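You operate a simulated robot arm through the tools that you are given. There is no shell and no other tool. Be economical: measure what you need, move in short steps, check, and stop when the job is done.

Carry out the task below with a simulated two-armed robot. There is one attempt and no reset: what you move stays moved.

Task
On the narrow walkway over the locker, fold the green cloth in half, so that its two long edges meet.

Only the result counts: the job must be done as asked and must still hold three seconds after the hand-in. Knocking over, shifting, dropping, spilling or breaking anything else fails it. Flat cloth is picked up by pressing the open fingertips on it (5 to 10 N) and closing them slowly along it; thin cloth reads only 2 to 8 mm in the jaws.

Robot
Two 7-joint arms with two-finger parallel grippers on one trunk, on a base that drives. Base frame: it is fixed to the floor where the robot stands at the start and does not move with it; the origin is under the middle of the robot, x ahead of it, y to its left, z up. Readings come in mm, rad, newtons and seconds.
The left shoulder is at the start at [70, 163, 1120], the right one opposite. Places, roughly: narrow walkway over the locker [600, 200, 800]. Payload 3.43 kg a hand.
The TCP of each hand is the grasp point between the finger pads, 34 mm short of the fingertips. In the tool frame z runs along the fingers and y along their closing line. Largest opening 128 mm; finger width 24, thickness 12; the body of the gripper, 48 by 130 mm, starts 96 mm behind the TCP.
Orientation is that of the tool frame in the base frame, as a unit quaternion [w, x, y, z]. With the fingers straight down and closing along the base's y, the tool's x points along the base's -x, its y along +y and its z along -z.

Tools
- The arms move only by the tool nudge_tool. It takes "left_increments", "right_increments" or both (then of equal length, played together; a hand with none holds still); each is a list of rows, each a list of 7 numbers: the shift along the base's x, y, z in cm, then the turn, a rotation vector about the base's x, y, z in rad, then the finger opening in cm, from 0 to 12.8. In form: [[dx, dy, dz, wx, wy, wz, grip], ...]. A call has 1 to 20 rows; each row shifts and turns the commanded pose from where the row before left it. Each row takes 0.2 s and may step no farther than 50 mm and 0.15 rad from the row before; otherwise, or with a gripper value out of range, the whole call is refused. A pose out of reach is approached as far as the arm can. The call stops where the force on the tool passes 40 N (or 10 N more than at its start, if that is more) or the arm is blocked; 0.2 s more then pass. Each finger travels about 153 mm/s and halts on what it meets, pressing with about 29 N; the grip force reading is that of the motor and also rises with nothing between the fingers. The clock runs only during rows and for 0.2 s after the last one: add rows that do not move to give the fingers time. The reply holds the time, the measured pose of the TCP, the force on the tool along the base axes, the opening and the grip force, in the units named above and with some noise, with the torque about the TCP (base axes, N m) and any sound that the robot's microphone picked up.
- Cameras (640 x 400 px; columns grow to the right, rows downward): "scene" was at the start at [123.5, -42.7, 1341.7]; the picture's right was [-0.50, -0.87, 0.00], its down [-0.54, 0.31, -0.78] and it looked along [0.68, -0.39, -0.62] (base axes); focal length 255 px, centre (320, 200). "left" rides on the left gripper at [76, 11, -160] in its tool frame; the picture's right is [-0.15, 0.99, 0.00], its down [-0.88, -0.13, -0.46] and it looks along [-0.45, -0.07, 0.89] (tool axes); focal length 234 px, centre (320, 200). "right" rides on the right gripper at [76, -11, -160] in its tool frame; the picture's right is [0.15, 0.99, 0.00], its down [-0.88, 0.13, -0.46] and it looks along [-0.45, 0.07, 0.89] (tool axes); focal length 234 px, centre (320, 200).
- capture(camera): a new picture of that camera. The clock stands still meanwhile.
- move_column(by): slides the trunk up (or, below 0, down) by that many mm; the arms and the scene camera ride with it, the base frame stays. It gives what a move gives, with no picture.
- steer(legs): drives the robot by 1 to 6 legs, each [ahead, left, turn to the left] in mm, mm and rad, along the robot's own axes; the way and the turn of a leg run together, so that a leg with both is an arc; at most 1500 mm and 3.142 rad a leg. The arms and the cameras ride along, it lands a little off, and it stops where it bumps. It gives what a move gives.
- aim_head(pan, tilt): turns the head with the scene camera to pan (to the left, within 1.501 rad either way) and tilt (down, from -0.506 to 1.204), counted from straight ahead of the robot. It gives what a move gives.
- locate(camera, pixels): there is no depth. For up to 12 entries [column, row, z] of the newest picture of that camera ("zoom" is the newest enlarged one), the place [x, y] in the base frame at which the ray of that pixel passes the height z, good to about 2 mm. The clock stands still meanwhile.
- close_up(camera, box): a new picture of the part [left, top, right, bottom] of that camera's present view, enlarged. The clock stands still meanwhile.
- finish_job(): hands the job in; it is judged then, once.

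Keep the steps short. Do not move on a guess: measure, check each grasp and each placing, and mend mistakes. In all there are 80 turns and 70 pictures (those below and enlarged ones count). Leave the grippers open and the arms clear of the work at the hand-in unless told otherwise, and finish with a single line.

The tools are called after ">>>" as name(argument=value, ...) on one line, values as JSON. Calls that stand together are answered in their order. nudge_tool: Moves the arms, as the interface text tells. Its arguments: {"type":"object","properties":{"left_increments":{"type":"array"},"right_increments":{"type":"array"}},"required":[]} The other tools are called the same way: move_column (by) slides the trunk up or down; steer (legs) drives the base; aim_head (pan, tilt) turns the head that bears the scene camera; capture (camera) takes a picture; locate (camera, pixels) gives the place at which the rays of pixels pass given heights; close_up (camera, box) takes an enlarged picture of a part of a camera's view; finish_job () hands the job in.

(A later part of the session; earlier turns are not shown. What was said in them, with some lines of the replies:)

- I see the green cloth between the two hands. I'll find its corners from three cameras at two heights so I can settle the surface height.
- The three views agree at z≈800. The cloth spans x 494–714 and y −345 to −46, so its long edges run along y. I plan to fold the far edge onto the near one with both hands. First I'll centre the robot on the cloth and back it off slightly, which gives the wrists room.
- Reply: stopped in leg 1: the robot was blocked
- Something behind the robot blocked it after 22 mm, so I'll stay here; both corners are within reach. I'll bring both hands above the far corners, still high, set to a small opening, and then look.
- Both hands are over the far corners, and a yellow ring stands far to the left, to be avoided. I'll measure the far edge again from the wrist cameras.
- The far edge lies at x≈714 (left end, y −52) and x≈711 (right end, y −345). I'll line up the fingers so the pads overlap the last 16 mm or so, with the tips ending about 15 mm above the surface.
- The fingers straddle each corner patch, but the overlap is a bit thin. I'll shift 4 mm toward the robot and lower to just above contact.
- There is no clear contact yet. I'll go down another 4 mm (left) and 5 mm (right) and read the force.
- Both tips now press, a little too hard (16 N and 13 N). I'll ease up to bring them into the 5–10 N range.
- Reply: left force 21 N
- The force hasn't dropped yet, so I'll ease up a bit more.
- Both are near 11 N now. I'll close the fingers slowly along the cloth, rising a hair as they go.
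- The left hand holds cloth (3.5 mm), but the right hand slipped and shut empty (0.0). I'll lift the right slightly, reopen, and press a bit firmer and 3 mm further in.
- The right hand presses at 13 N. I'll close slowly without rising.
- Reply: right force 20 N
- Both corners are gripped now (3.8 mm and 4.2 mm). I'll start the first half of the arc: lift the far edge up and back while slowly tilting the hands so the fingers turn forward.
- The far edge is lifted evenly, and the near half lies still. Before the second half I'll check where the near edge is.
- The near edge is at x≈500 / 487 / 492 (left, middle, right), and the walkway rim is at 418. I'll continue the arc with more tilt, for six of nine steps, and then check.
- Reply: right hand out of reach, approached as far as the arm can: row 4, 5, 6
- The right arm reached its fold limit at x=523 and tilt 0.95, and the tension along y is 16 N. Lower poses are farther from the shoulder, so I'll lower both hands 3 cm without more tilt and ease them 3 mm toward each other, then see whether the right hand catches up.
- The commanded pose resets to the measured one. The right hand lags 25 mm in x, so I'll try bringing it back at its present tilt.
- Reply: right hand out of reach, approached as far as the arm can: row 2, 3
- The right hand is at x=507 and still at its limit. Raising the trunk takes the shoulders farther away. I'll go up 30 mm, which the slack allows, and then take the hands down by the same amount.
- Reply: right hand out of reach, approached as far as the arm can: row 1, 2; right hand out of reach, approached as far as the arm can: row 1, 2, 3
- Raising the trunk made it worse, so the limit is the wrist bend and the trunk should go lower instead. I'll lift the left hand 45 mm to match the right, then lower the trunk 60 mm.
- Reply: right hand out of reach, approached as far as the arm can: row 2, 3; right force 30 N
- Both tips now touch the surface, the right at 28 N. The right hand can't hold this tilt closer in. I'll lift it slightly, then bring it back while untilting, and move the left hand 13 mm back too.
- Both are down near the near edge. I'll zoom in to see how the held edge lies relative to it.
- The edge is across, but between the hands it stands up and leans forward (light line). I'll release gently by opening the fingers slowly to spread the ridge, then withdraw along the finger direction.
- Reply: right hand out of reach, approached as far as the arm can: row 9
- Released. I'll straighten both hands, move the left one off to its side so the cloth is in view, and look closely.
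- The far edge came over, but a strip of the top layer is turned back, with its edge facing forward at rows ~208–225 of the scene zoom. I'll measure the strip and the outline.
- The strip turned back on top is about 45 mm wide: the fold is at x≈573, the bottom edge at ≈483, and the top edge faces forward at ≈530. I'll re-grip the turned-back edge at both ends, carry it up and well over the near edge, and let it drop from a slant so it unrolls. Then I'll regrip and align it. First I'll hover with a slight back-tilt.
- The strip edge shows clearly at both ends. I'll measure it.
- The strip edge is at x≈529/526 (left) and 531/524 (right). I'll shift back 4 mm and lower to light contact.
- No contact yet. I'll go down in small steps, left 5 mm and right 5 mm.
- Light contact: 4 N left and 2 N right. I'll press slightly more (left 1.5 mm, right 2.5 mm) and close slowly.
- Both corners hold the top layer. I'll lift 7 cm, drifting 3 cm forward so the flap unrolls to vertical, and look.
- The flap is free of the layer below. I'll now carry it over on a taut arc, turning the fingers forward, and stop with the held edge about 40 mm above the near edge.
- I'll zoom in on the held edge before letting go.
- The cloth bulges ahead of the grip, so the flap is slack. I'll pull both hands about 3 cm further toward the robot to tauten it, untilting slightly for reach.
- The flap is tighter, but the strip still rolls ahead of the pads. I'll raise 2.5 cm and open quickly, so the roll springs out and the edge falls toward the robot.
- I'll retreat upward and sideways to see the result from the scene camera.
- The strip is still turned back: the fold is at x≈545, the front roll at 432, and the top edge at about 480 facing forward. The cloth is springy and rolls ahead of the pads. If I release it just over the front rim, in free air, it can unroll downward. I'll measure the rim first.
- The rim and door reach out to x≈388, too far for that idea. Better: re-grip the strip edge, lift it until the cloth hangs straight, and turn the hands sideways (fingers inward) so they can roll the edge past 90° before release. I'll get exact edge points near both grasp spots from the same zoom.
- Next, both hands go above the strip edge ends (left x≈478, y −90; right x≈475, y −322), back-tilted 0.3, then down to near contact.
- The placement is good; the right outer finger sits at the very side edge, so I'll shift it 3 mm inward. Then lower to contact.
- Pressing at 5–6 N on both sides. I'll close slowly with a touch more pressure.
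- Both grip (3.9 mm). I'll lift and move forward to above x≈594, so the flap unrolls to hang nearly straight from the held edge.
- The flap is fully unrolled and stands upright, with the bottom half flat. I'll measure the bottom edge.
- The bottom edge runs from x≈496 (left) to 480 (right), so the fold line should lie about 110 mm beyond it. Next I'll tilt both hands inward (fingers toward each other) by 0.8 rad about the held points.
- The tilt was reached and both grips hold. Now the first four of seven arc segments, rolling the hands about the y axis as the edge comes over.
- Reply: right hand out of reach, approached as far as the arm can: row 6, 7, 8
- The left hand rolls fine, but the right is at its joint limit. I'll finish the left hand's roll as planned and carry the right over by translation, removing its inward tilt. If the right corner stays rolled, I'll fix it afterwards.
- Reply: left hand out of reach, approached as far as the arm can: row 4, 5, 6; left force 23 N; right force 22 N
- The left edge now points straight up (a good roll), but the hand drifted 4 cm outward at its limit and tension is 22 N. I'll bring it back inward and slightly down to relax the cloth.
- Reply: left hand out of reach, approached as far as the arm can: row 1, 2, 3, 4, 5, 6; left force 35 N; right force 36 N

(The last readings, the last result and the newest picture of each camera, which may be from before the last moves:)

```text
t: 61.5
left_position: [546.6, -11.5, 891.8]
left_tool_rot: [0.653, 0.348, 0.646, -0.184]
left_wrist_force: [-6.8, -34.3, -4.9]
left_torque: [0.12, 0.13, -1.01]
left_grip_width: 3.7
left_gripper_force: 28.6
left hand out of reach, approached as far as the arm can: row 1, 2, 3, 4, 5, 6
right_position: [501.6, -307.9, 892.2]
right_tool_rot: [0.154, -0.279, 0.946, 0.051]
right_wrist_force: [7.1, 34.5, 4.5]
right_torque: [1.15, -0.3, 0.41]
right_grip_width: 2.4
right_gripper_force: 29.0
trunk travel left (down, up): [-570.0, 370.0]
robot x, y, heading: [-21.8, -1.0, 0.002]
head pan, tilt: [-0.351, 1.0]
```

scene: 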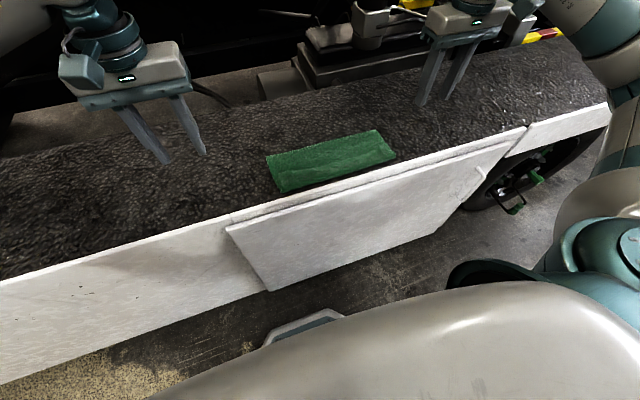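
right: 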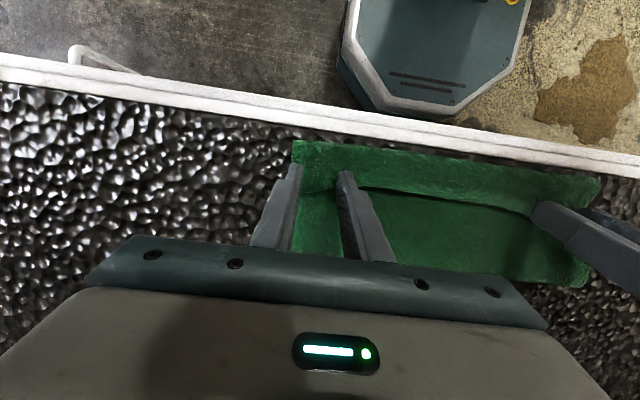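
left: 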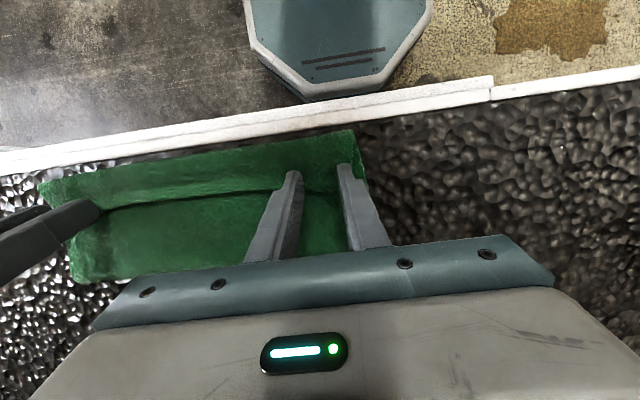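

That went the wrong way: the left hand is stuck at its limit and tension is 34 N. I'll back off its roll while moving inward, and let the right hand give 2 cm.

>>> nudge_tool(left_increments=[[0.3, -0.3, 0.2, 0, 0.12, 0, 0], [0.3, -0.6, 0.1, 0, 0.12, 0, 0], [0, -0.9, 0, 0, 0.1, 0, 0], [0, -1, 0, 0, 0.1, 0, 0], [-0.2, -1, 0, 0, 0, 0, 0], [-0.4, -1, 0, 0, 0, 0, 0], [0, 0, 0, 0, 0, 0, 0]], right_increments=[[0.3, 0.5, 0, 0, 0, 0, 0], [0.3, 0.5, 0, 0, 0, 0, 0], [0, 0.5, 0, 0, 0, 0, 0], [0, 0.5, 0, 0, 0, 0, 0], [0, 0, 0, 0, 0, 0, 0], [0, 0, 0, 0, 0, 0, 0], [0, 0, 0, 0, 0, 0, 0]])

>>> close_up(camera="scene", box=[200, 50, 480, 225])

```text
t: 63.1
left_position: [547.2, -58.3, 895.7]
left_tool_rot: [0.499, 0.298, 0.774, -0.25]
left_wrist_force: [0.3, -0.6, 0.1]
left_torque: [0.06, 0.01, 0.02]
left_grip_width: 1.3
left_gripper_force: 29.0
right_position: [507.1, -289.9, 891.9]
right_tool_rot: [0.152, -0.278, 0.947, 0.048]
right_wrist_force: [-0.1, 0.1, -1.1]
right_torque: [-0.03, -0.01, -0.03]
right_grip_width: 2.0
right_gripper_force: 29.0
trunk travel left (down, up): [-570.0, 370.0]
robot x, y, heading: [-23.0, -3.1, -0.004]
head pan, tilt: [-0.351, 1.0]
```

```text
2.29 times, centred on (340, 138) of scene
```

zoom: 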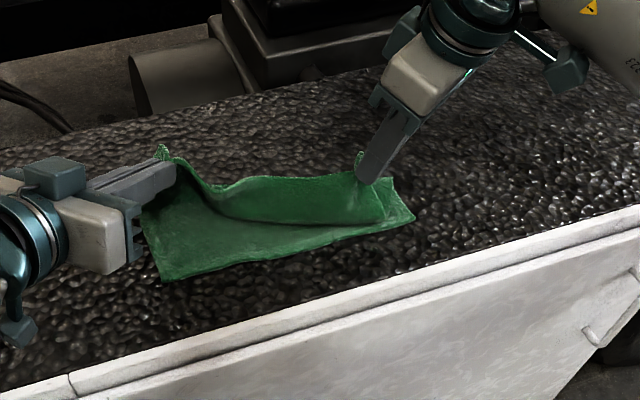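

Tension is gone and both still hold. The left edge points about 70° up. I'll bring the left hand further over and down in small steps.

>>> nudge_tool(left_increments=[[-0.6, 0, -0.4, 0, 0, 0, 0], [-0.6, 0, -0.4, 0, 0, 0, 0], [-0.6, 0, -0.4, 0, 0, 0, 0], [-0.6, 0, -0.4, 0, 0, 0, 0], [0, 0, 0, 0, 0, 0, 0]])

```text
t: 64.3
left_position: [524.7, -58.3, 881.7]
left_tool_rot: [0.5, 0.298, 0.774, -0.25]
left_wrist_force: [0.0, 0.5, 0.1]
left_torque: [0.02, -0.04, 0.01]
left_grip_width: 1.8
left_gripper_force: 28.7
right_position: [508.0, -288.8, 893.3]
right_tool_rot: [0.153, -0.277, 0.947, 0.048]
right_wrist_force: [-0.2, -0.5, 0.3]
right_torque: [-0.01, -0.01, 0.0]
right_grip_width: 2.3
right_gripper_force: 28.5
trunk travel left (down, up): [-570.0, 370.0]
robot x, y, heading: [-23.1, 1.9, -0.0]
head pan, tilt: [-0.351, 1.0]
```

That worked. I'll continue the left hand 2.4 cm further and return the right hand 1.5 cm outward.

>>> nudge_tool(left_increments=[[-0.6, 0, -0.4, 0, 0, 0, 0], [-0.6, 0, -0.4, 0, 0, 0, 0], [-0.6, 0, -0.4, 0, 0, 0, 0], [-0.6, 0, -0.4, 0, 0, 0, 0], [0, 0, 0, 0, 0, 0, 0]], right_increments=[[0, -0.4, 0, 0, 0, 0, 0], [0, -0.4, 0, 0, 0, 0, 0], [0, -0.4, 0, 0, 0, 0, 0], [0, -0.3, 0, 0, 0, 0, 0], [0, 0, 0, 0, 0, 0, 0]])

>>> close_up(camera="scene", box=[220, 80, 440, 218])

```text
t: 65.5
left_position: [500.1, -57.9, 865.6]
left_tool_rot: [0.5, 0.298, 0.774, -0.249]
left_wrist_force: [-0.6, 0.8, 0.6]
left_torque: [0.03, -0.03, 0.01]
left_grip_width: 1.7
left_gripper_force: 29.3
right_position: [506.4, -305.0, 892.0]
right_tool_rot: [0.152, -0.277, 0.948, 0.048]
right_wrist_force: [1.2, 0.3, 0.9]
right_torque: [-0.01, -0.02, -0.01]
right_grip_width: 2.0
right_gripper_force: 29.0
trunk travel left (down, up): [-570.0, 370.0]
robot x, y, heading: [-22.8, 2.3, -0.0]
head pan, tilt: [-0.351, 1.0]
```

```text
2.90 times, centred on (330, 149) of scene
```

zoom: 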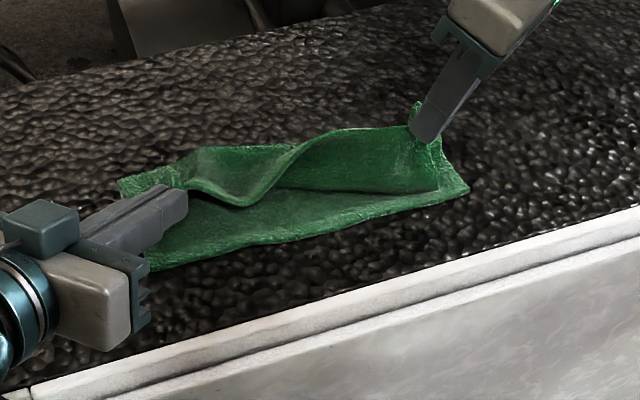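

The left part has come over properly, with its edge toward the robot. I'll lower the left corner to the surface, open slowly and withdraw backward along its fingers. The right keeps holding.

>>> nudge_tool(left_increments=[[-0.2, 0, -0.8, 0, 0, 0, 0], [-0.2, 0, -0.8, 0, 0, 0, 0], [-0.2, 0, -0.7, 0, 0, 0, 0], [-0.1, 0, -0.5, 0, 0, 0, 0], [0, 0, 0, 0, 0, 0, 0.8], [0, 0, 0, 0, 0, 0, 1.6], [0, 0, 0, 0, 0, 0, 2.4], [0, 0, 0, 0, 0, 0, 2.6], [-0.6, 0.7, 0.5, 0, 0, 0, 2.6], [-0.6, 0.7, 0.5, 0, 0, 0, 2.6], [-1.2, 1.4, 1.0, 0, 0, 0, 2.6], [-1.2, 1.4, 1.5, 0, 0, 0, 2.6], [-1.2, 2.5, 2.5, 0, 0, 0, 2.6]])

>>> close_up(camera="scene", box=[220, 80, 440, 218])

```text
t: 68.3
left_position: [473.2, 2.6, 883.9]
left_tool_rot: [0.501, 0.298, 0.773, -0.25]
left_wrist_force: [-0.8, 0.9, -0.9]
left_torque: [-0.01, 0.03, 0.01]
left_grip_width: 25.8
left_gripper_force: 0.0
left hand out of reach, approached as far as the arm can: row 12, 13
right_position: [507.1, -305.5, 891.6]
right_tool_rot: [0.152, -0.278, 0.947, 0.048]
right_wrist_force: [0.0, 0.5, 0.0]
right_torque: [0.0, 0.02, -0.01]
right_grip_width: 2.1
right_gripper_force: 28.9
trunk travel left (down, up): [-570.0, 370.0]
robot x, y, heading: [-23.7, -2.0, 0.001]
head pan, tilt: [-0.351, 1.0]
```

```text
2.90 times, centred on (330, 149) of scene
```

zoom: 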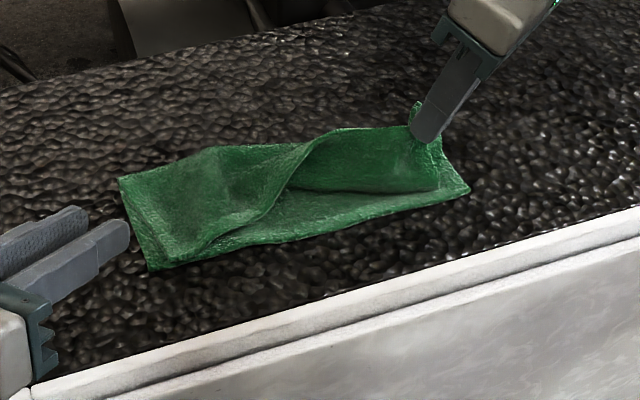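

The left corner is laid flat, with its edge toward the robot just inside the near edge. The right corner still stands in the right hand. The free left hand can take that standing edge from above, fingers down and closing along x, so it can be laid without rolling. I'll lift the left hand, turn it and bring it above.

>>> nudge_tool(left_increments=[[0, 0, 3.5, 0.1158, 0.0387, -0.0733, 3], [0, 0, 3.5, 0.1158, 0.0387, -0.0733, 4], [0, 0, 3, 0.1158, 0.0387, -0.0733, 4], [0.6, -3.2, 0, 0.1158, 0.0387, -0.0733, 4], [0.6, -3.2, 0, 0.1158, 0.0387, -0.0733, 4], [0.6, -3.2, 0, 0.1158, 0.0387, -0.0733, 4], [0.6, -3.2, 0, 0.1158, 0.0387, -0.0733, 4], [0.6, -3.2, 0, 0.1158, 0.0387, -0.0733, 4], [0.6, -3.2, 0, 0.1158, 0.0387, -0.0733, 4], [0.6, -3.2, 0, 0.1158, 0.0387, -0.0733, 4], [0, 0, 0, 0, 0, 0, 4]])

>>> capture(camera="left")

```text
t: 70.7
left_position: [507.0, -172.1, 984.2]
left_tool_rot: [0.09, 0.66, 0.745, -0.045]
left_wrist_force: [0.4, -0.2, -0.5]
left_torque: [0.01, 0.01, 0.02]
left_grip_width: 40.1
left_gripper_force: 0.0
left hand out of reach, approached as far as the arm can: row 9, 10
right_position: [506.4, -305.2, 892.2]
right_tool_rot: [0.152, -0.277, 0.947, 0.049]
right_wrist_force: [-0.1, 0.8, 0.8]
right_torque: [0.0, -0.01, 0.02]
right_grip_width: 2.1
right_gripper_force: 28.8
trunk travel left (down, up): [-570.0, 370.0]
robot x, y, heading: [-23.0, 1.4, -0.002]
head pan, tilt: [-0.351, 1.0]
```

```text
15 pictures are left
```

left: 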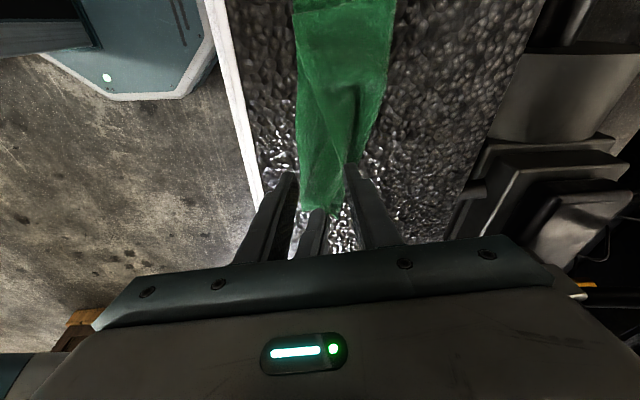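

>>> close_up(camera="left", box=[240, 60, 420, 240])

```text
2.22 times, centred on (330, 150) of left
```

zoom: 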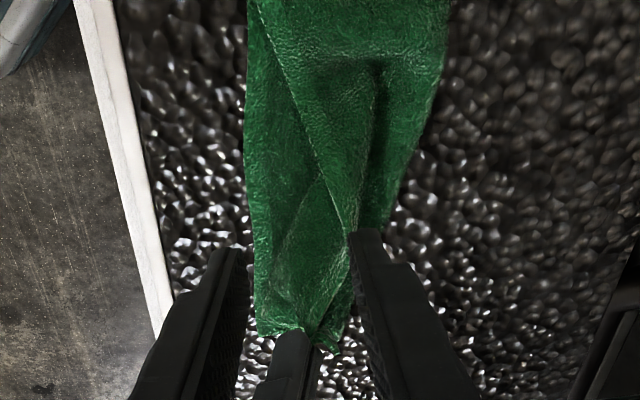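

>>> locate(camera="zoom", pixels=[[350, 240, 860], [350, 240, 840], [320, 165, 840], [320, 165, 820], [285, 80, 820], [285, 80, 810], [305, 332, 867], [270, 335, 803], [345, 335, 803]])

```text
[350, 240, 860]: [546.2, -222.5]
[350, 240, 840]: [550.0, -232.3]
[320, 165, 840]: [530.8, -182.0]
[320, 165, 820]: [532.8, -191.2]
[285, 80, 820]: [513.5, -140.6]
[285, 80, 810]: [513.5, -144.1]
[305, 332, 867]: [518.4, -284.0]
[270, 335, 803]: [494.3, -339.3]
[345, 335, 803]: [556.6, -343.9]
```

The standing edge runs about (531, −185, 830) → (546, −225, 855) → right grip (518, −284, 867). I'll bring the left hand over (546, −226), tips still above the edge.

>>> nudge_tool(left_increments=[[0.93, -1.2, -1.7, 0, 0, 0, 4], [0.93, -1.2, -1.7, 0, 0, 0, 4], [0.93, -1.2, -1.7, 0, 0, 0, 4], [0.93, -1.2, -1.8, 0, 0, 0, 4], [0, 0, 0, 0, 0, 0, 4]])

>>> close_up(camera="left", box=[240, 60, 420, 240])

```text
t: 71.9
left_position: [519.0, -188.5, 959.0]
left_tool_rot: [0.09, 0.656, 0.748, -0.044]
left_wrist_force: [-0.1, -0.1, -0.8]
left_torque: [0.01, -0.01, -0.02]
left_grip_width: 39.7
left_gripper_force: 0.0
left hand out of reach, approached as far as the arm can: row 2, 3, 4
right_position: [508.7, -304.6, 891.6]
right_tool_rot: [0.152, -0.277, 0.947, 0.048]
right_wrist_force: [-0.2, -0.6, -0.6]
right_torque: [0.02, -0.02, 0.0]
right_grip_width: 2.1
right_gripper_force: 29.0
trunk travel left (down, up): [-570.0, 370.0]
robot x, y, heading: [-20.9, 1.7, -0.001]
head pan, tilt: [-0.351, 1.0]
```

```text
2.22 times, centred on (330, 150) of left
```

zoom: 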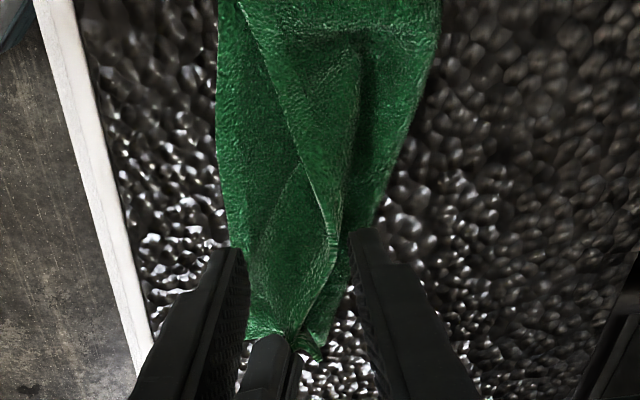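

Joint 7 is at its limit in yaw. I'll turn back 0.45 rad, which still closes mostly along x, and then move over.

>>> nudge_tool(left_increments=[[0, 0, 0, 0, 0, 0.15, 4], [0, 0, 0, 0, 0, 0.15, 4], [0, 0, 0, 0, 0, 0.15, 4], [0.7, -0.9, -1.1, 0, 0, 0, 4], [0.7, -0.9, -1.1, 0, 0, 0, 4], [0.7, -0.9, -1.1, 0, 0, 0, 4], [0.4, -0.5, -1.1, 0, 0, 0, 4], [0, 0, 0, 0, 0, 0, 4]])

>>> close_up(camera="left", box=[220, 60, 420, 240])

```text
t: 73.7
left_position: [546.0, -220.8, 913.5]
left_tool_rot: [0.097, 0.476, 0.874, -0.023]
left_wrist_force: [-0.4, 0.1, -0.4]
left_torque: [-0.02, -0.05, 0.0]
left_grip_width: 40.1
left_gripper_force: 0.0
right_position: [507.2, -306.0, 891.6]
right_tool_rot: [0.152, -0.278, 0.947, 0.047]
right_wrist_force: [-0.3, -1.3, 1.1]
right_torque: [0.01, 0.0, -0.02]
right_grip_width: 1.9
right_gripper_force: 29.0
trunk travel left (down, up): [-570.0, 370.0]
robot x, y, heading: [-21.5, -0.0, 0.002]
head pan, tilt: [-0.351, 1.0]
```

```text
2.22 times, centred on (320, 150) of left
```

zoom: 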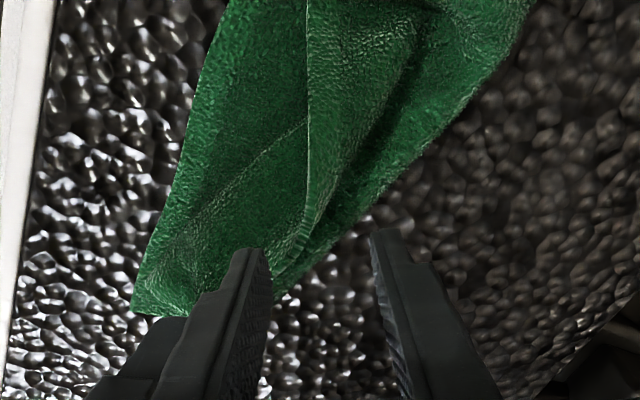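

>>> locate(camera="zoom", pixels=[[308, 235, 860], [308, 200, 855], [308, 160, 848], [308, 100, 838], [318, 240, 880]])

```text
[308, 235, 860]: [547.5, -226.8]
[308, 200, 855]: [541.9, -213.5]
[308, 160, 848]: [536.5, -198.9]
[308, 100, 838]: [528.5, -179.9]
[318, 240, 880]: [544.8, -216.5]
```

The edge passes midway between the fingertips (about 547, −226). I'll lower 3.4 cm to straddle it and close.

>>> nudge_tool(left_increments=[[0, 0, -1.2, 0, 0, 0, 4], [0, 0, -1.2, 0, 0, 0, 4], [0, 0, -1.2, 0, 0, 0, 4], [0, 0, 0, 0, 0, 0, 3], [0, 0, 0, 0, 0, 0, 2], [0, 0, 0, 0, 0, 0, 1], [0, 0, 0, 0, 0, 0, 0], [0, 0, 0, 0, 0, 0, 0]])

>>> capture(camera="left")

```text
t: 75.5
left_position: [545.1, -221.0, 879.0]
left_tool_rot: [0.098, 0.476, 0.874, -0.023]
left_wrist_force: [-0.8, -1.6, 1.2]
left_torque: [-0.04, 0.08, -0.03]
left_grip_width: 2.9
left_gripper_force: 28.7
right_position: [507.3, -304.1, 891.6]
right_tool_rot: [0.153, -0.278, 0.947, 0.048]
right_wrist_force: [1.6, 3.3, -0.8]
right_torque: [0.08, -0.03, 0.02]
right_grip_width: 2.2
right_gripper_force: 28.9
trunk travel left (down, up): [-570.0, 370.0]
robot x, y, heading: [-23.8, -1.2, 0.002]
head pan, tilt: [-0.351, 1.0]
```

```text
11 pictures are left
```

left: 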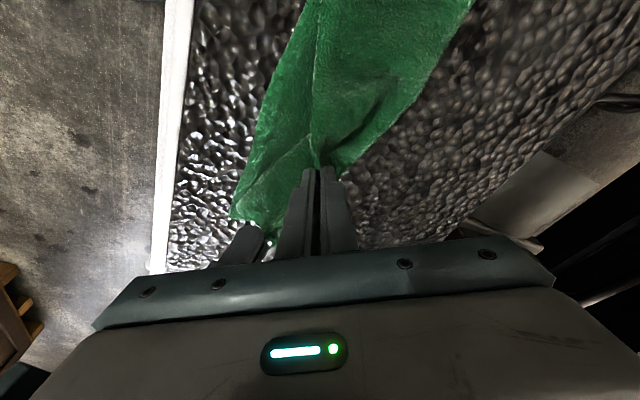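

The left hand has the edge (2.9 mm). Now the right opens and withdraws along its fingers, then goes aside.

>>> nudge_tool(right_increments=[[0, 0, 0, 0, 0, 0, 1.5], [0, 0, 0, 0, 0, 0, 3], [0, 0, 0, 0, 0, 0, 3], [-0.3, -0.2, 1, 0, 0, 0, 3], [-0.3, -0.2, 1, 0, 0, 0, 3], [-0.6, -0.4, 2, 0, 0, 0, 3], [-0.6, -1, 3, 0, 0, 0, 3], [0, -3, 3, 0, 0, 0, 3], [0, -4, 1, 0, 0, 0, 3], [0, -4, 0, 0, 0, 0, 3]])

>>> close_up(camera="scene", box=[220, 60, 460, 218])

```text
t: 77.7
left_position: [545.1, -222.7, 878.6]
left_tool_rot: [0.098, 0.476, 0.874, -0.022]
left_wrist_force: [-0.3, -0.1, -0.3]
left_torque: [0.03, 0.0, 0.04]
left_grip_width: 2.7
left_gripper_force: 29.0
right_position: [489.4, -433.6, 1002.4]
right_tool_rot: [0.152, -0.278, 0.947, 0.049]
right_wrist_force: [-0.3, -0.7, -0.2]
right_torque: [0.04, 0.04, 0.03]
right_grip_width: 30.1
right_gripper_force: 0.1
trunk travel left (down, up): [-570.0, 370.0]
robot x, y, heading: [-25.2, 2.7, 0.001]
head pan, tilt: [-0.351, 1.0]
```

```text
2.53 times, centred on (340, 139) of scene
```

zoom: 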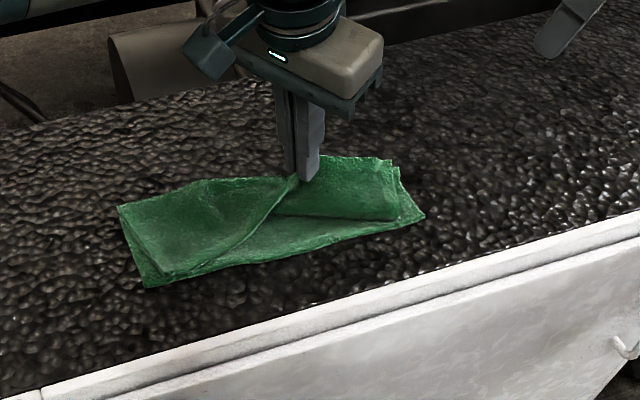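

The middle of the edge is held, and the right end is still curled. I'll lift the edge 4.5 cm so that end hangs free, then swing it over the near edge while tilting the fingers forward.

>>> nudge_tool(left_increments=[[0, 0, 1.1, 0, 0, 0, 0], [0, 0, 1.1, 0, 0, 0, 0], [0, 0, 1.1, 0, 0, 0, 0], [0, 0, 1.1, 0, 0, 0, 0], [-1.3, 0, -0.4, 0, -0.08, 0, 0], [-1.3, 0, -0.6, 0, -0.08, 0, 0], [-1.2, 0, -0.8, 0, -0.08, 0, 0], [-1.0, 0, -1.0, 0, -0.08, 0, 0], [-0.8, 0, -1.2, 0, -0.08, 0, 0], [-0.6, 0, -1.4, 0, -0.08, 0, 0], [-0.4, 0, -1.5, 0, -0.08, 0, 0], [0, 0, 0, 0, 0, 0, 0]])

>>> close_up(camera="scene", box=[220, 60, 460, 218])

```text
t: 80.3
left_position: [480.0, -221.2, 853.7]
left_tool_rot: [0.336, 0.464, 0.812, 0.108]
left_wrist_force: [0.0, -0.2, 0.1]
left_torque: [-0.02, 0.05, -0.05]
left_grip_width: 2.3
left_gripper_force: 28.6
right_position: [488.9, -433.1, 1003.7]
right_tool_rot: [0.152, -0.277, 0.948, 0.048]
right_wrist_force: [0.3, 0.5, 0.1]
right_torque: [-0.01, -0.02, -0.01]
right_grip_width: 29.8
right_gripper_force: 0.1
trunk travel left (down, up): [-570.0, 370.0]
robot x, y, heading: [-25.4, -1.5, -0.001]
head pan, tilt: [-0.351, 1.0]
```

```text
2.53 times, centred on (340, 139) of scene
```

zoom: 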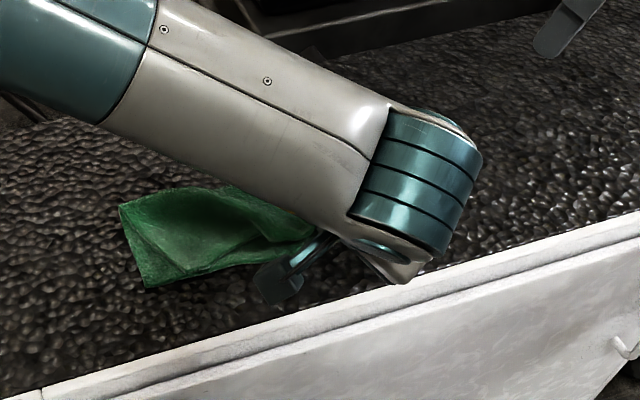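

The arm hides the view. The held edge is at about (499, −225, 831). I'll lower 1.4 cm, open, withdraw along the fingers, go up and move left, then look.

>>> nudge_tool(left_increments=[[-0.3, 0, -0.7, 0, 0, 0, 0], [-0.2, 0, -0.7, 0, 0, 0, 0], [0, 0, 0, 0, 0, 0, 1], [0, 0, 0, 0, 0, 0, 2], [0, 0, 0, 0, 0, 0, 2.5], [-0.6, 0.1, 0.7, 0, 0, 0, 2.5], [-0.6, 0.1, 0.8, 0, 0, 0, 2.5], [-0.6, 0.2, 1.5, 0, 0, 0, 2.5], [0, 0, 3, 0, 0, 0, 2.5], [0, 0, 4, 0, 0.1, 0, 2.5], [0, 3, 3, 0, 0.1, 0, 2.5], [0, 4, 0, 0, 0.1, 0, 2.5], [0, 4, 0, 0, 0.1, 0.1, 2.5], [0, 4, 0, 0, 0.1, 0.1, 2.5], [0, 4, 0, 0, 0.1, 0.1, 2.5], [0, 4, 0, 0, 0, 0.1, 2.5]])

>>> close_up(camera="scene", box=[240, 100, 420, 218])

```text
t: 83.7
left_position: [456.6, 11.1, 968.6]
left_tool_rot: [0.072, 0.296, 0.953, 0.0]
left_wrist_force: [0.3, 1.2, 0.6]
left_torque: [-0.02, 0.01, 0.01]
left_grip_width: 24.9
left_gripper_force: 0.0
right_position: [488.7, -431.6, 1002.6]
right_tool_rot: [0.153, -0.278, 0.947, 0.047]
right_wrist_force: [0.6, -0.4, 0.7]
right_torque: [-0.02, -0.02, -0.03]
right_grip_width: 30.0
right_gripper_force: 0.0
trunk travel left (down, up): [-570.0, 370.0]
robot x, y, heading: [-22.2, -1.9, -0.0]
head pan, tilt: [-0.351, 1.0]
```

```text
3.39 times, centred on (330, 159) of scene
```

zoom: 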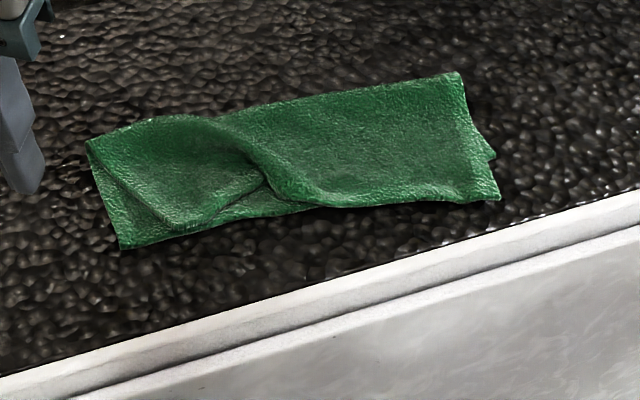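

The right half now lies over with its edge at the front. The left corner of the flap was tugged, leaving a rumple. I'll measure it.

>>> locate(camera="zoom", pixels=[[88, 142, 803], [120, 249, 802], [172, 231, 806], [210, 221, 806], [262, 180, 815], [330, 207, 804], [420, 203, 804], [500, 198, 804], [494, 157, 803], [460, 73, 805], [150, 118, 812], [215, 122, 812]])

```text
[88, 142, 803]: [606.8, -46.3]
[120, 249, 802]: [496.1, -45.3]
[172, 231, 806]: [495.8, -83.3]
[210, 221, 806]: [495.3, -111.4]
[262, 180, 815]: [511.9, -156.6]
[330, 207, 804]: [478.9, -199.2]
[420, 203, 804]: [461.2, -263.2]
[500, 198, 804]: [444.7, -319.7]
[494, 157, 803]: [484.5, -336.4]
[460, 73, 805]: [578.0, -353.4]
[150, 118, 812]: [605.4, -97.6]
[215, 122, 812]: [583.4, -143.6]
```

The left end of the flap edge lies on the near edge (x≈496) but 38 mm short of its corner. The right end overshoots to x≈445 (should be ≈484) and the fold there is at 578. The edge now faces the robot, so a plain regrip and slide needs no rolling. I'll bring both hands upright over the two flap corners.

>>> nudge_tool(left_increments=[[0.68, -2.08, -1.82, 0, 0.0243, 0.1, 3], [0.68, -2.08, -1.82, 0, 0.0243, 0.1, 3], [0.68, -2.08, -1.82, 0, 0.0243, 0.1, 3], [0.68, -2.08, -1.82, 0, 0.0243, 0.1, 3], [0.68, -2.08, -1.82, 0, 0.0243, 0.1, 3], [0.68, -2.08, -1.82, 0, 0.0243, 0.1, 3], [0, 0, 0, 0, 0, 0, 3]], right_increments=[[-0.53, 2.38, -2.38, -0.016, 0.052, -0.094, 3], [-0.53, 2.38, -2.38, -0.016, 0.052, -0.094, 3], [-0.53, 2.38, -2.38, -0.016, 0.052, -0.094, 3], [-0.53, 2.38, -2.38, -0.016, 0.052, -0.094, 3], [-0.53, 2.38, -2.38, -0.016, 0.052, -0.094, 3], [-0.53, 2.38, -2.38, -0.016, 0.052, -0.094, 3], [0, 0, 0, 0, 0, 0, 3]])

>>> capture(camera="left")

>>> capture(camera="right")

```text
t: 85.3
left_position: [494.6, -112.3, 860.5]
left_tool_rot: [0.001, 0.0, 1.0, 0.001]
left_wrist_force: [0.1, 0.0, 0.0]
left_torque: [0.02, -0.03, -0.01]
left_grip_width: 29.9
left_gripper_force: 0.0
right_position: [459.5, -289.6, 856.6]
right_tool_rot: [-0.001, -0.001, 1.0, 0.001]
right_wrist_force: [-0.5, 0.5, 0.8]
right_torque: [0.01, 0.02, 0.04]
right_grip_width: 29.9
right_gripper_force: 0.0
trunk travel left (down, up): [-570.0, 370.0]
robot x, y, heading: [-24.0, -1.0, 0.0]
head pan, tilt: [-0.351, 1.0]
```

```text
7 pictures are left
```

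left: 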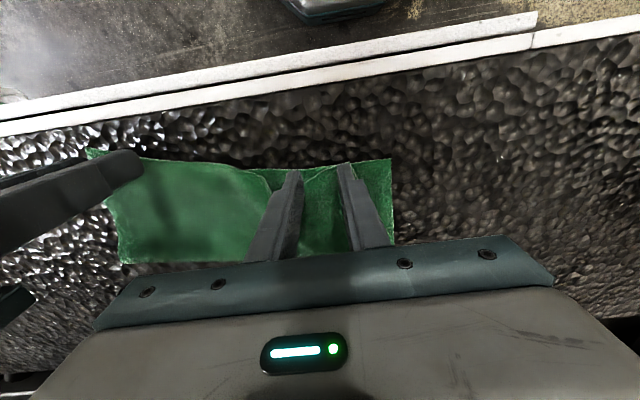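

```text
6 pictures are left
```

right: 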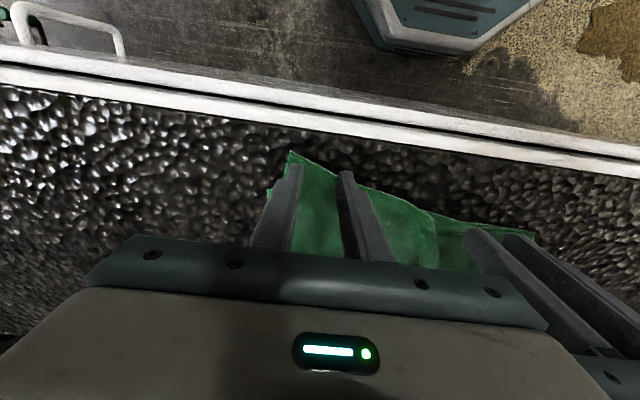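

>>> locate(camera="left", pixels=[[343, 168, 806], [320, 172, 806], [305, 183, 806], [390, 160, 803], [268, 180, 812]])

>>> locate(camera="right", pixels=[[290, 152, 804], [320, 166, 804], [345, 174, 804], [380, 190, 804], [270, 190, 803]])

```text
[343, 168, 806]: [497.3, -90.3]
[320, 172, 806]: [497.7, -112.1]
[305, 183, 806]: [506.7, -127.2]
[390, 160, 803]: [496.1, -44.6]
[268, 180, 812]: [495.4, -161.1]
```

```text
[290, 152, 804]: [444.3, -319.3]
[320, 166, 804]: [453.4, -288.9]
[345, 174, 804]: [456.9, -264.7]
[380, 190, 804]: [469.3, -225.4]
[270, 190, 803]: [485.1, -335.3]
```

Flap edges are clear: left x≈497 (shift 8 mm in), right x≈453 (good as is). I'll lower to just above contact.

>>> nudge_tool(left_increments=[[0.85, 0, -0.6, 0, 0, 0, 3], [0, 0, -0.6, 0, 0, 0, 3], [0, 0, -0.5, 0, 0, 0, 3], [0, 0, -0.2, 0, 0, 0, 3], [0, 0, 0, 0, 0, 0, 3]], right_increments=[[0, 0, -0.6, 0, 0, 0, 3], [0, 0, -0.6, 0, 0, 0, 3], [0, 0, -0.4, 0, 0, 0, 3], [0, 0, -0.3, 0, 0, 0, 3], [0, 0, 0, 0, 0, 0, 3]])

```text
t: 86.5
left_position: [504.8, -113.7, 841.3]
left_tool_rot: [0.0, 0.0, 1.0, 0.001]
left_wrist_force: [0.5, 1.0, 3.0]
left_torque: [0.04, 0.01, -0.02]
left_grip_width: 30.0
left_gripper_force: 0.1
right_position: [457.6, -289.7, 839.4]
right_tool_rot: [-0.001, 0.0, 1.0, 0.001]
right_wrist_force: [0.8, 0.4, 0.7]
right_torque: [-0.03, -0.02, -0.01]
right_grip_width: 29.9
right_gripper_force: 0.1
trunk travel left (down, up): [-570.0, 370.0]
robot x, y, heading: [-25.6, 1.6, 0.004]
head pan, tilt: [-0.351, 1.0]
```

>>> nudge_tool(left_increments=[[0, 0, -0.2, 0, 0, 0, 3], [0, 0, 0, 0, 0, 0, 3], [0, 0, 0, 0, 0, 0, 3]], right_increments=[[0, 0, -0.25, 0, 0, 0, 3], [0, 0, -0.15, 0, 0, 0, 3], [0, 0, 0, 0, 0, 0, 3]])

```text
t: 87.3
left_position: [505.1, -111.4, 840.2]
left_tool_rot: [0.002, 0.0, 1.0, 0.001]
left_wrist_force: [4.9, -2.3, 8.5]
left_torque: [-0.03, -0.15, -0.05]
left_grip_width: 30.3
left_gripper_force: 0.1
right_position: [458.2, -288.8, 837.1]
right_tool_rot: [0.001, 0.0, 1.0, 0.001]
right_wrist_force: [0.9, -4.1, 16.4]
right_torque: [-0.25, -0.11, 0.04]
right_grip_width: 30.3
right_gripper_force: 0.1
trunk travel left (down, up): [-570.0, 370.0]
robot x, y, heading: [-25.3, -1.1, -0.004]
head pan, tilt: [-0.351, 1.0]
```

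Left 8.5 N, right 16 N. I'll ease the right by 1 mm and close both slowly.

>>> nudge_tool(left_increments=[[0, 0, 0, 0, 0, 0, 3], [0, 0, 0, 0, 0, 0, 2.6], [0, 0, 0, 0, 0, 0, 2.2], [0, 0, 0, 0, 0, 0, 1.8], [0, 0, 0, 0, 0, 0, 1.4], [0, 0, 0, 0, 0, 0, 1.0], [0, 0, 0, 0, 0, 0, 0.6], [0, 0, 0, 0, 0, 0, 0.2], [0, 0, 0, 0, 0, 0, 0], [0, 0, 0, 0, 0, 0, 0]], right_increments=[[0, 0, 0.1, 0, 0, 0, 3], [0, 0, 0, 0, 0, 0, 2.6], [0, 0, 0, 0, 0, 0, 2.2], [0, 0, 0, 0, 0, 0, 1.8], [0, 0, 0, 0, 0, 0, 1.4], [0, 0, 0, 0, 0, 0, 1.0], [0, 0, 0, 0, 0, 0, 0.6], [0, 0, 0, 0, 0, 0, 0.2], [0, 0, 0, 0, 0, 0, 0], [0, 0, 0, 0, 0, 0, 0]])

```text
t: 89.5
left_position: [503.7, -112.1, 840.7]
left_tool_rot: [0.001, 0.0, 1.0, 0.001]
left_wrist_force: [-0.2, 3.9, 10.7]
left_torque: [0.17, 0.01, 0.02]
left_grip_width: 3.8
left_gripper_force: 29.3
right_position: [457.3, -288.5, 836.6]
right_tool_rot: [0.0, 0.0, 1.0, 0.001]
right_wrist_force: [1.2, -2.1, 11.2]
right_torque: [-0.15, -0.07, 0.03]
right_grip_width: 3.9
right_gripper_force: 28.5
trunk travel left (down, up): [-570.0, 370.0]
robot x, y, heading: [-20.6, -1.9, 0.001]
head pan, tilt: [-0.351, 1.0]
```

Both grips hold (3.8 and 3.9 mm). I'll lift both and move forward and apart, so the flap peels the fold out to its right line, and check with one picture.

>>> nudge_tool(left_increments=[[0.5, 0.3, 1.2, 0, 0, 0, 0], [0.7, 0.5, 1.2, 0, 0, 0, 0], [0.8, 0.6, 1.1, 0, 0, 0, 0], [0.8, 0.6, 1.0, 0, 0, 0, 0], [0.8, 0.6, 1.0, 0, 0, 0, 0], [0.8, 0.6, 1.0, 0, 0, 0, 0], [0, 0, 0, 0, 0, 0, 0]], right_increments=[[1.0, -0.3, 1.3, 0, 0, 0, 0], [1.3, -0.3, 1.2, 0, 0, 0, 0], [1.4, -0.3, 1.1, 0, 0, 0, 0], [1.4, -0.3, 1.1, 0, 0, 0, 0], [1.4, -0.3, 1.1, 0, 0, 0, 0], [1.3, -0.3, 1.1, 0, 0, 0, 0], [0, 0, 0, 0, 0, 0, 0]])

>>> close_up(camera="scene", box=[220, 60, 460, 218])

```text
t: 91.1
left_position: [548.3, -82.2, 903.3]
left_tool_rot: [0.0, 0.001, 1.0, 0.0]
left_wrist_force: [-0.7, -22.9, -0.2]
left_torque: [-0.84, 0.07, -0.3]
left_grip_width: 4.1
left_gripper_force: 29.3
right_position: [537.0, -306.9, 905.4]
right_tool_rot: [-0.001, -0.002, 1.0, 0.002]
right_wrist_force: [1.3, 24.0, -0.6]
right_torque: [0.82, -0.07, 0.2]
right_grip_width: 4.0
right_gripper_force: 29.0
trunk travel left (down, up): [-570.0, 370.0]
robot x, y, heading: [-23.6, -1.5, -0.002]
head pan, tilt: [-0.351, 1.0]
```

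```text
2.53 times, centred on (340, 139) of scene
```

zoom: 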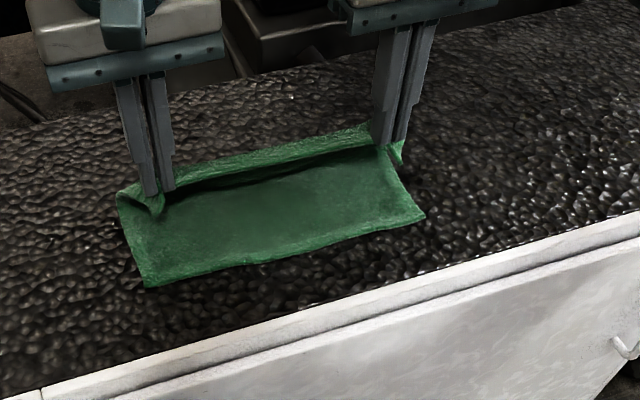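

The flap edge is stretched straight between the hands and faces the robot. Tension is high (23 N), so I'll bring the hands 12 mm closer together while laying the edge down along the arc onto the near edge.

>>> nudge_tool(left_increments=[[-1.2, -0.15, -0.95, 0, 0, 0, 0], [-1.2, -0.15, -0.95, 0, 0, 0, 0], [-0.75, -0.15, -1.3, 0, 0, 0, 0], [-0.75, -0.15, -1.3, 0, 0, 0, 0], [-0.5, 0, -1.0, 0, 0, 0, 0], [0, 0, -0.8, 0, 0, 0, 0], [0, 0, 0, 0, 0, 0, 0]], right_increments=[[-1.3, 0.15, -1.0, 0, 0, 0, 0], [-1.3, 0.15, -1.0, 0, 0, 0, 0], [-0.85, 0.15, -1.3, 0, 0, 0, 0], [-0.85, 0.15, -1.3, 0, 0, 0, 0], [-0.5, 0, -1.0, 0, 0, 0, 0], [0, 0, -0.8, 0, 0, 0, 0], [0, 0, 0, 0, 0, 0, 0]])

>>> close_up(camera="right", box=[260, 90, 600, 250])

```text
t: 92.7
left_position: [505.4, -86.4, 841.0]
left_tool_rot: [0.001, 0.0, 1.0, 0.002]
left_wrist_force: [-1.2, -7.9, 4.3]
left_torque: [-0.26, 0.07, -0.11]
left_grip_width: 3.7
left_gripper_force: 29.1
right_position: [488.4, -302.2, 842.7]
right_tool_rot: [0.0, 0.0, 1.0, 0.001]
right_wrist_force: [0.8, 9.5, 2.2]
right_torque: [0.36, -0.04, 0.1]
right_grip_width: 3.8
right_gripper_force: 29.1
trunk travel left (down, up): [-570.0, 370.0]
robot x, y, heading: [-24.7, -2.4, 0.001]
head pan, tilt: [-0.351, 1.0]
```

```text
1.88 times, centred on (430, 170) of right
```

zoom: 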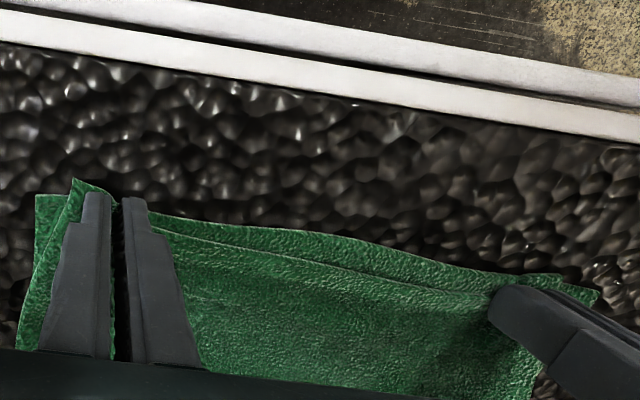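

Very close. The flap edge line runs just behind the bottom edge. I'll measure the gaps.

>>> locate(camera="zoom", pixels=[[37, 195, 803], [180, 216, 803], [300, 233, 803], [420, 258, 803], [598, 290, 803], [75, 180, 808], [160, 230, 808], [300, 262, 808], [420, 280, 808], [560, 277, 808]])

```text
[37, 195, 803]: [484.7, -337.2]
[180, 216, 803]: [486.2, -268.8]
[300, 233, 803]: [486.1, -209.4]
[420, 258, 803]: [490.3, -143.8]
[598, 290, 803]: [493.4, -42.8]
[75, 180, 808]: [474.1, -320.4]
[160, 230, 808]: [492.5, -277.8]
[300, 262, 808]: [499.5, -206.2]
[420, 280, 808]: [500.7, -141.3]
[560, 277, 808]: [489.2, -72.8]
```

In the middle the flap edge is 10–13 mm behind the bottom edge, and at the ends 5–10 mm ahead. I'll pull 4 mm toward the robot, press lightly, and open slowly so the fingers spread the ridges back outward.

>>> nudge_tool(left_increments=[[-0.4, 0, 0, 0, 0, 0, 0], [0, 0, -0.1, 0, 0, 0, 0], [0, 0, 0, 0, 0, 0, 0.6], [0, 0, 0, 0, 0, 0, 1.0], [0, 0, 0, 0, 0, 0, 1.4], [0, 0, 0, 0, 0, 0, 1.8], [0, 0, 0, 0, 0, 0, 2.2], [0, 0, 0, 0, 0, 0, 2.6], [0, 0, 0, 0, 0, 0, 3.0], [0, 0, 0, 0, 0, 0, 3.2], [0, 0, 0.5, 0, 0, 0, 3.2], [0, 0, 1.5, 0, 0, 0, 3.2], [0, 0, 4, 0, 0, 0, 3.2], [0, 2, 4, 0, 0, 0, 3.2], [0, 4, 2, 0, 0, 0, 3.2], [0, 4, 0, 0, 0, 0, 3.2], [0, 4, 0, 0, 0, 0, 3.2], [0, 4, 0, 0, 0, 0, 3.2]], right_increments=[[-0.4, 0, 0, 0, 0, 0, 0], [0, 0, -0.3, 0, 0, 0, 0], [0, 0, 0, 0, 0, 0, 0.6], [0, 0, 0, 0, 0, 0, 1.0], [0, 0, 0, 0, 0, 0, 1.4], [0, 0, 0, 0, 0, 0, 1.8], [0, 0, 0, 0, 0, 0, 2.2], [0, 0, 0, 0, 0, 0, 2.6], [0, 0, 0, 0, 0, 0, 3.0], [0, 0, 0, 0, 0, 0, 3.2], [0, 0, 0.5, 0, 0, 0, 3.2], [0, 0, 1.5, 0, 0, 0, 3.2], [0, 0, 4, 0, 0, 0, 3.2], [0, -2, 4, 0, 0, 0, 3.2], [0, -2, 2, 0, 0, 0, 3.2], [0, -2, 0, 0, 0, 0, 3.2], [0, -2, 0, 0, 0, 0, 3.2], [0, 0, 0, 0, 0, 0, 3.2]])

>>> close_up(camera="scene", box=[240, 100, 420, 218])

```text
t: 96.5
left_position: [501.0, 95.3, 960.3]
left_tool_rot: [0.0, 0.001, 1.0, 0.001]
left_wrist_force: [-0.6, 0.2, 0.8]
left_torque: [-0.02, 0.0, -0.01]
left_grip_width: 32.2
left_gripper_force: 0.0
right_position: [483.4, -381.6, 960.2]
right_tool_rot: [-0.001, 0.0, 1.0, 0.0]
right_wrist_force: [-0.7, 0.6, -0.7]
right_torque: [-0.01, 0.02, 0.01]
right_grip_width: 31.9
right_gripper_force: 0.0
trunk travel left (down, up): [-570.0, 370.0]
robot x, y, heading: [-20.6, -0.7, -0.002]
head pan, tilt: [-0.351, 1.0]
```

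```text
3.39 times, centred on (330, 159) of scene
```

zoom: 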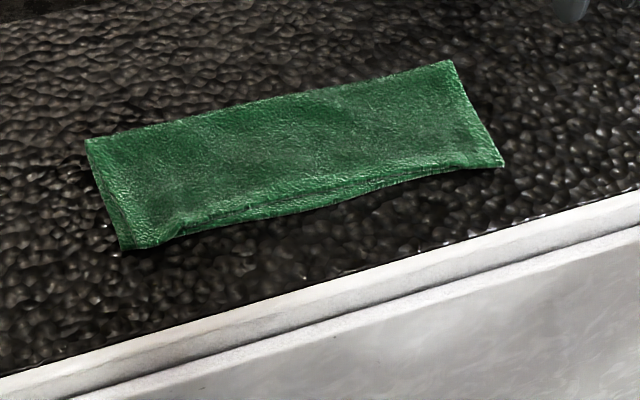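

A clean fold. I'll measure edges and corners on this picture.

>>> locate(camera="zoom", pixels=[[120, 250, 802], [160, 245, 804], [200, 222, 806], [255, 218, 802], [240, 212, 806], [330, 205, 802], [330, 192, 806], [400, 183, 803], [503, 166, 804], [452, 60, 804], [87, 140, 804], [160, 225, 806]])

>>> close_up(camera="right", box=[330, 70, 640, 230])

```text
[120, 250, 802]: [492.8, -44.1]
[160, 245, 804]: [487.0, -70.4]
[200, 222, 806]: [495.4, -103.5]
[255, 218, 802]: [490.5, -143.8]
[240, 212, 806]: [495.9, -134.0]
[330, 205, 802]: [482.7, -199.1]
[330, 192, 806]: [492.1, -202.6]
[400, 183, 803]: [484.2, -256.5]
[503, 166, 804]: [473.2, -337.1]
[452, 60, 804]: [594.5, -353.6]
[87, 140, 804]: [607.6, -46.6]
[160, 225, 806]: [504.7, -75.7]
```

```text
2.06 times, centred on (485, 150) of right
```

zoom: 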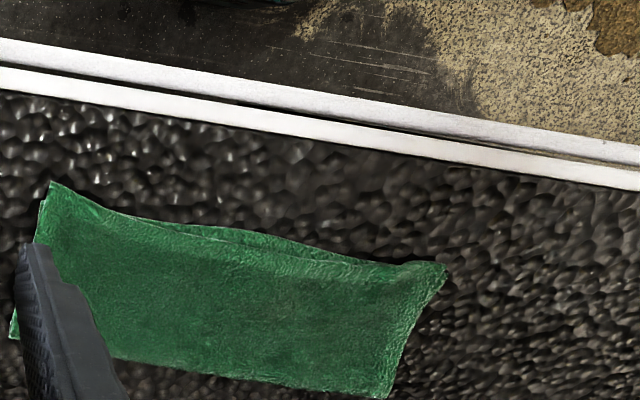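

The two long edges now lie within about 10 mm of each other along their whole length. The fold is straight (x≈607 to 594), and the corners match to about 10 mm. Lastly I'll open the grippers fully and lift both hands clear.

>>> nudge_tool(left_increments=[[0, 0, 3, 0, 0, 0, 8], [0, 0, 2, 0, 0, 0, 12], [0, 0, 0, 0, 0, 0, 12], [0, 0, 0, 0, 0, 0, 12]], right_increments=[[0, -3, 3, 0, 0, 0, 8], [0, -3, 2, 0, 0, 0, 12], [0, 0, 0, 0, 0, 0, 12], [0, 0, 0, 0, 0, 0, 12]])

>>> capture(camera="scene")

```text
t: 97.5
left_position: [499.9, 94.0, 1012.5]
left_tool_rot: [0.0, 0.001, 1.0, 0.002]
left_wrist_force: [-1.2, 0.5, 0.4]
left_torque: [0.05, -0.03, -0.01]
left_grip_width: 120.3
left_gripper_force: 0.1
right_position: [484.9, -442.4, 1008.0]
right_tool_rot: [-0.001, 0.0, 1.0, 0.002]
right_wrist_force: [0.3, -1.4, -0.6]
right_torque: [0.0, -0.03, -0.05]
right_grip_width: 119.8
right_gripper_force: 0.0
trunk travel left (down, up): [-570.0, 370.0]
robot x, y, heading: [-26.0, 2.5, -0.005]
head pan, tilt: [-0.351, 1.0]
```

```text
1 pictures are left
```

scene: 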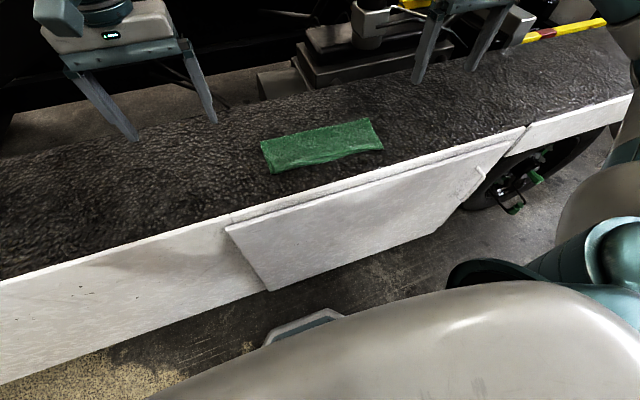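

The cloth lies folded in half on the walkway, and both hands are open and clear. I'm handing the job in.

>>> finish_job()

```text
The job is handed in.
```

The green cloth is folded in half on the walkway, its two long edges meeting to within about 10 mm along their length; early on, the base was stopped by something behind it that I never saw, so I can't rule out having nudged it.
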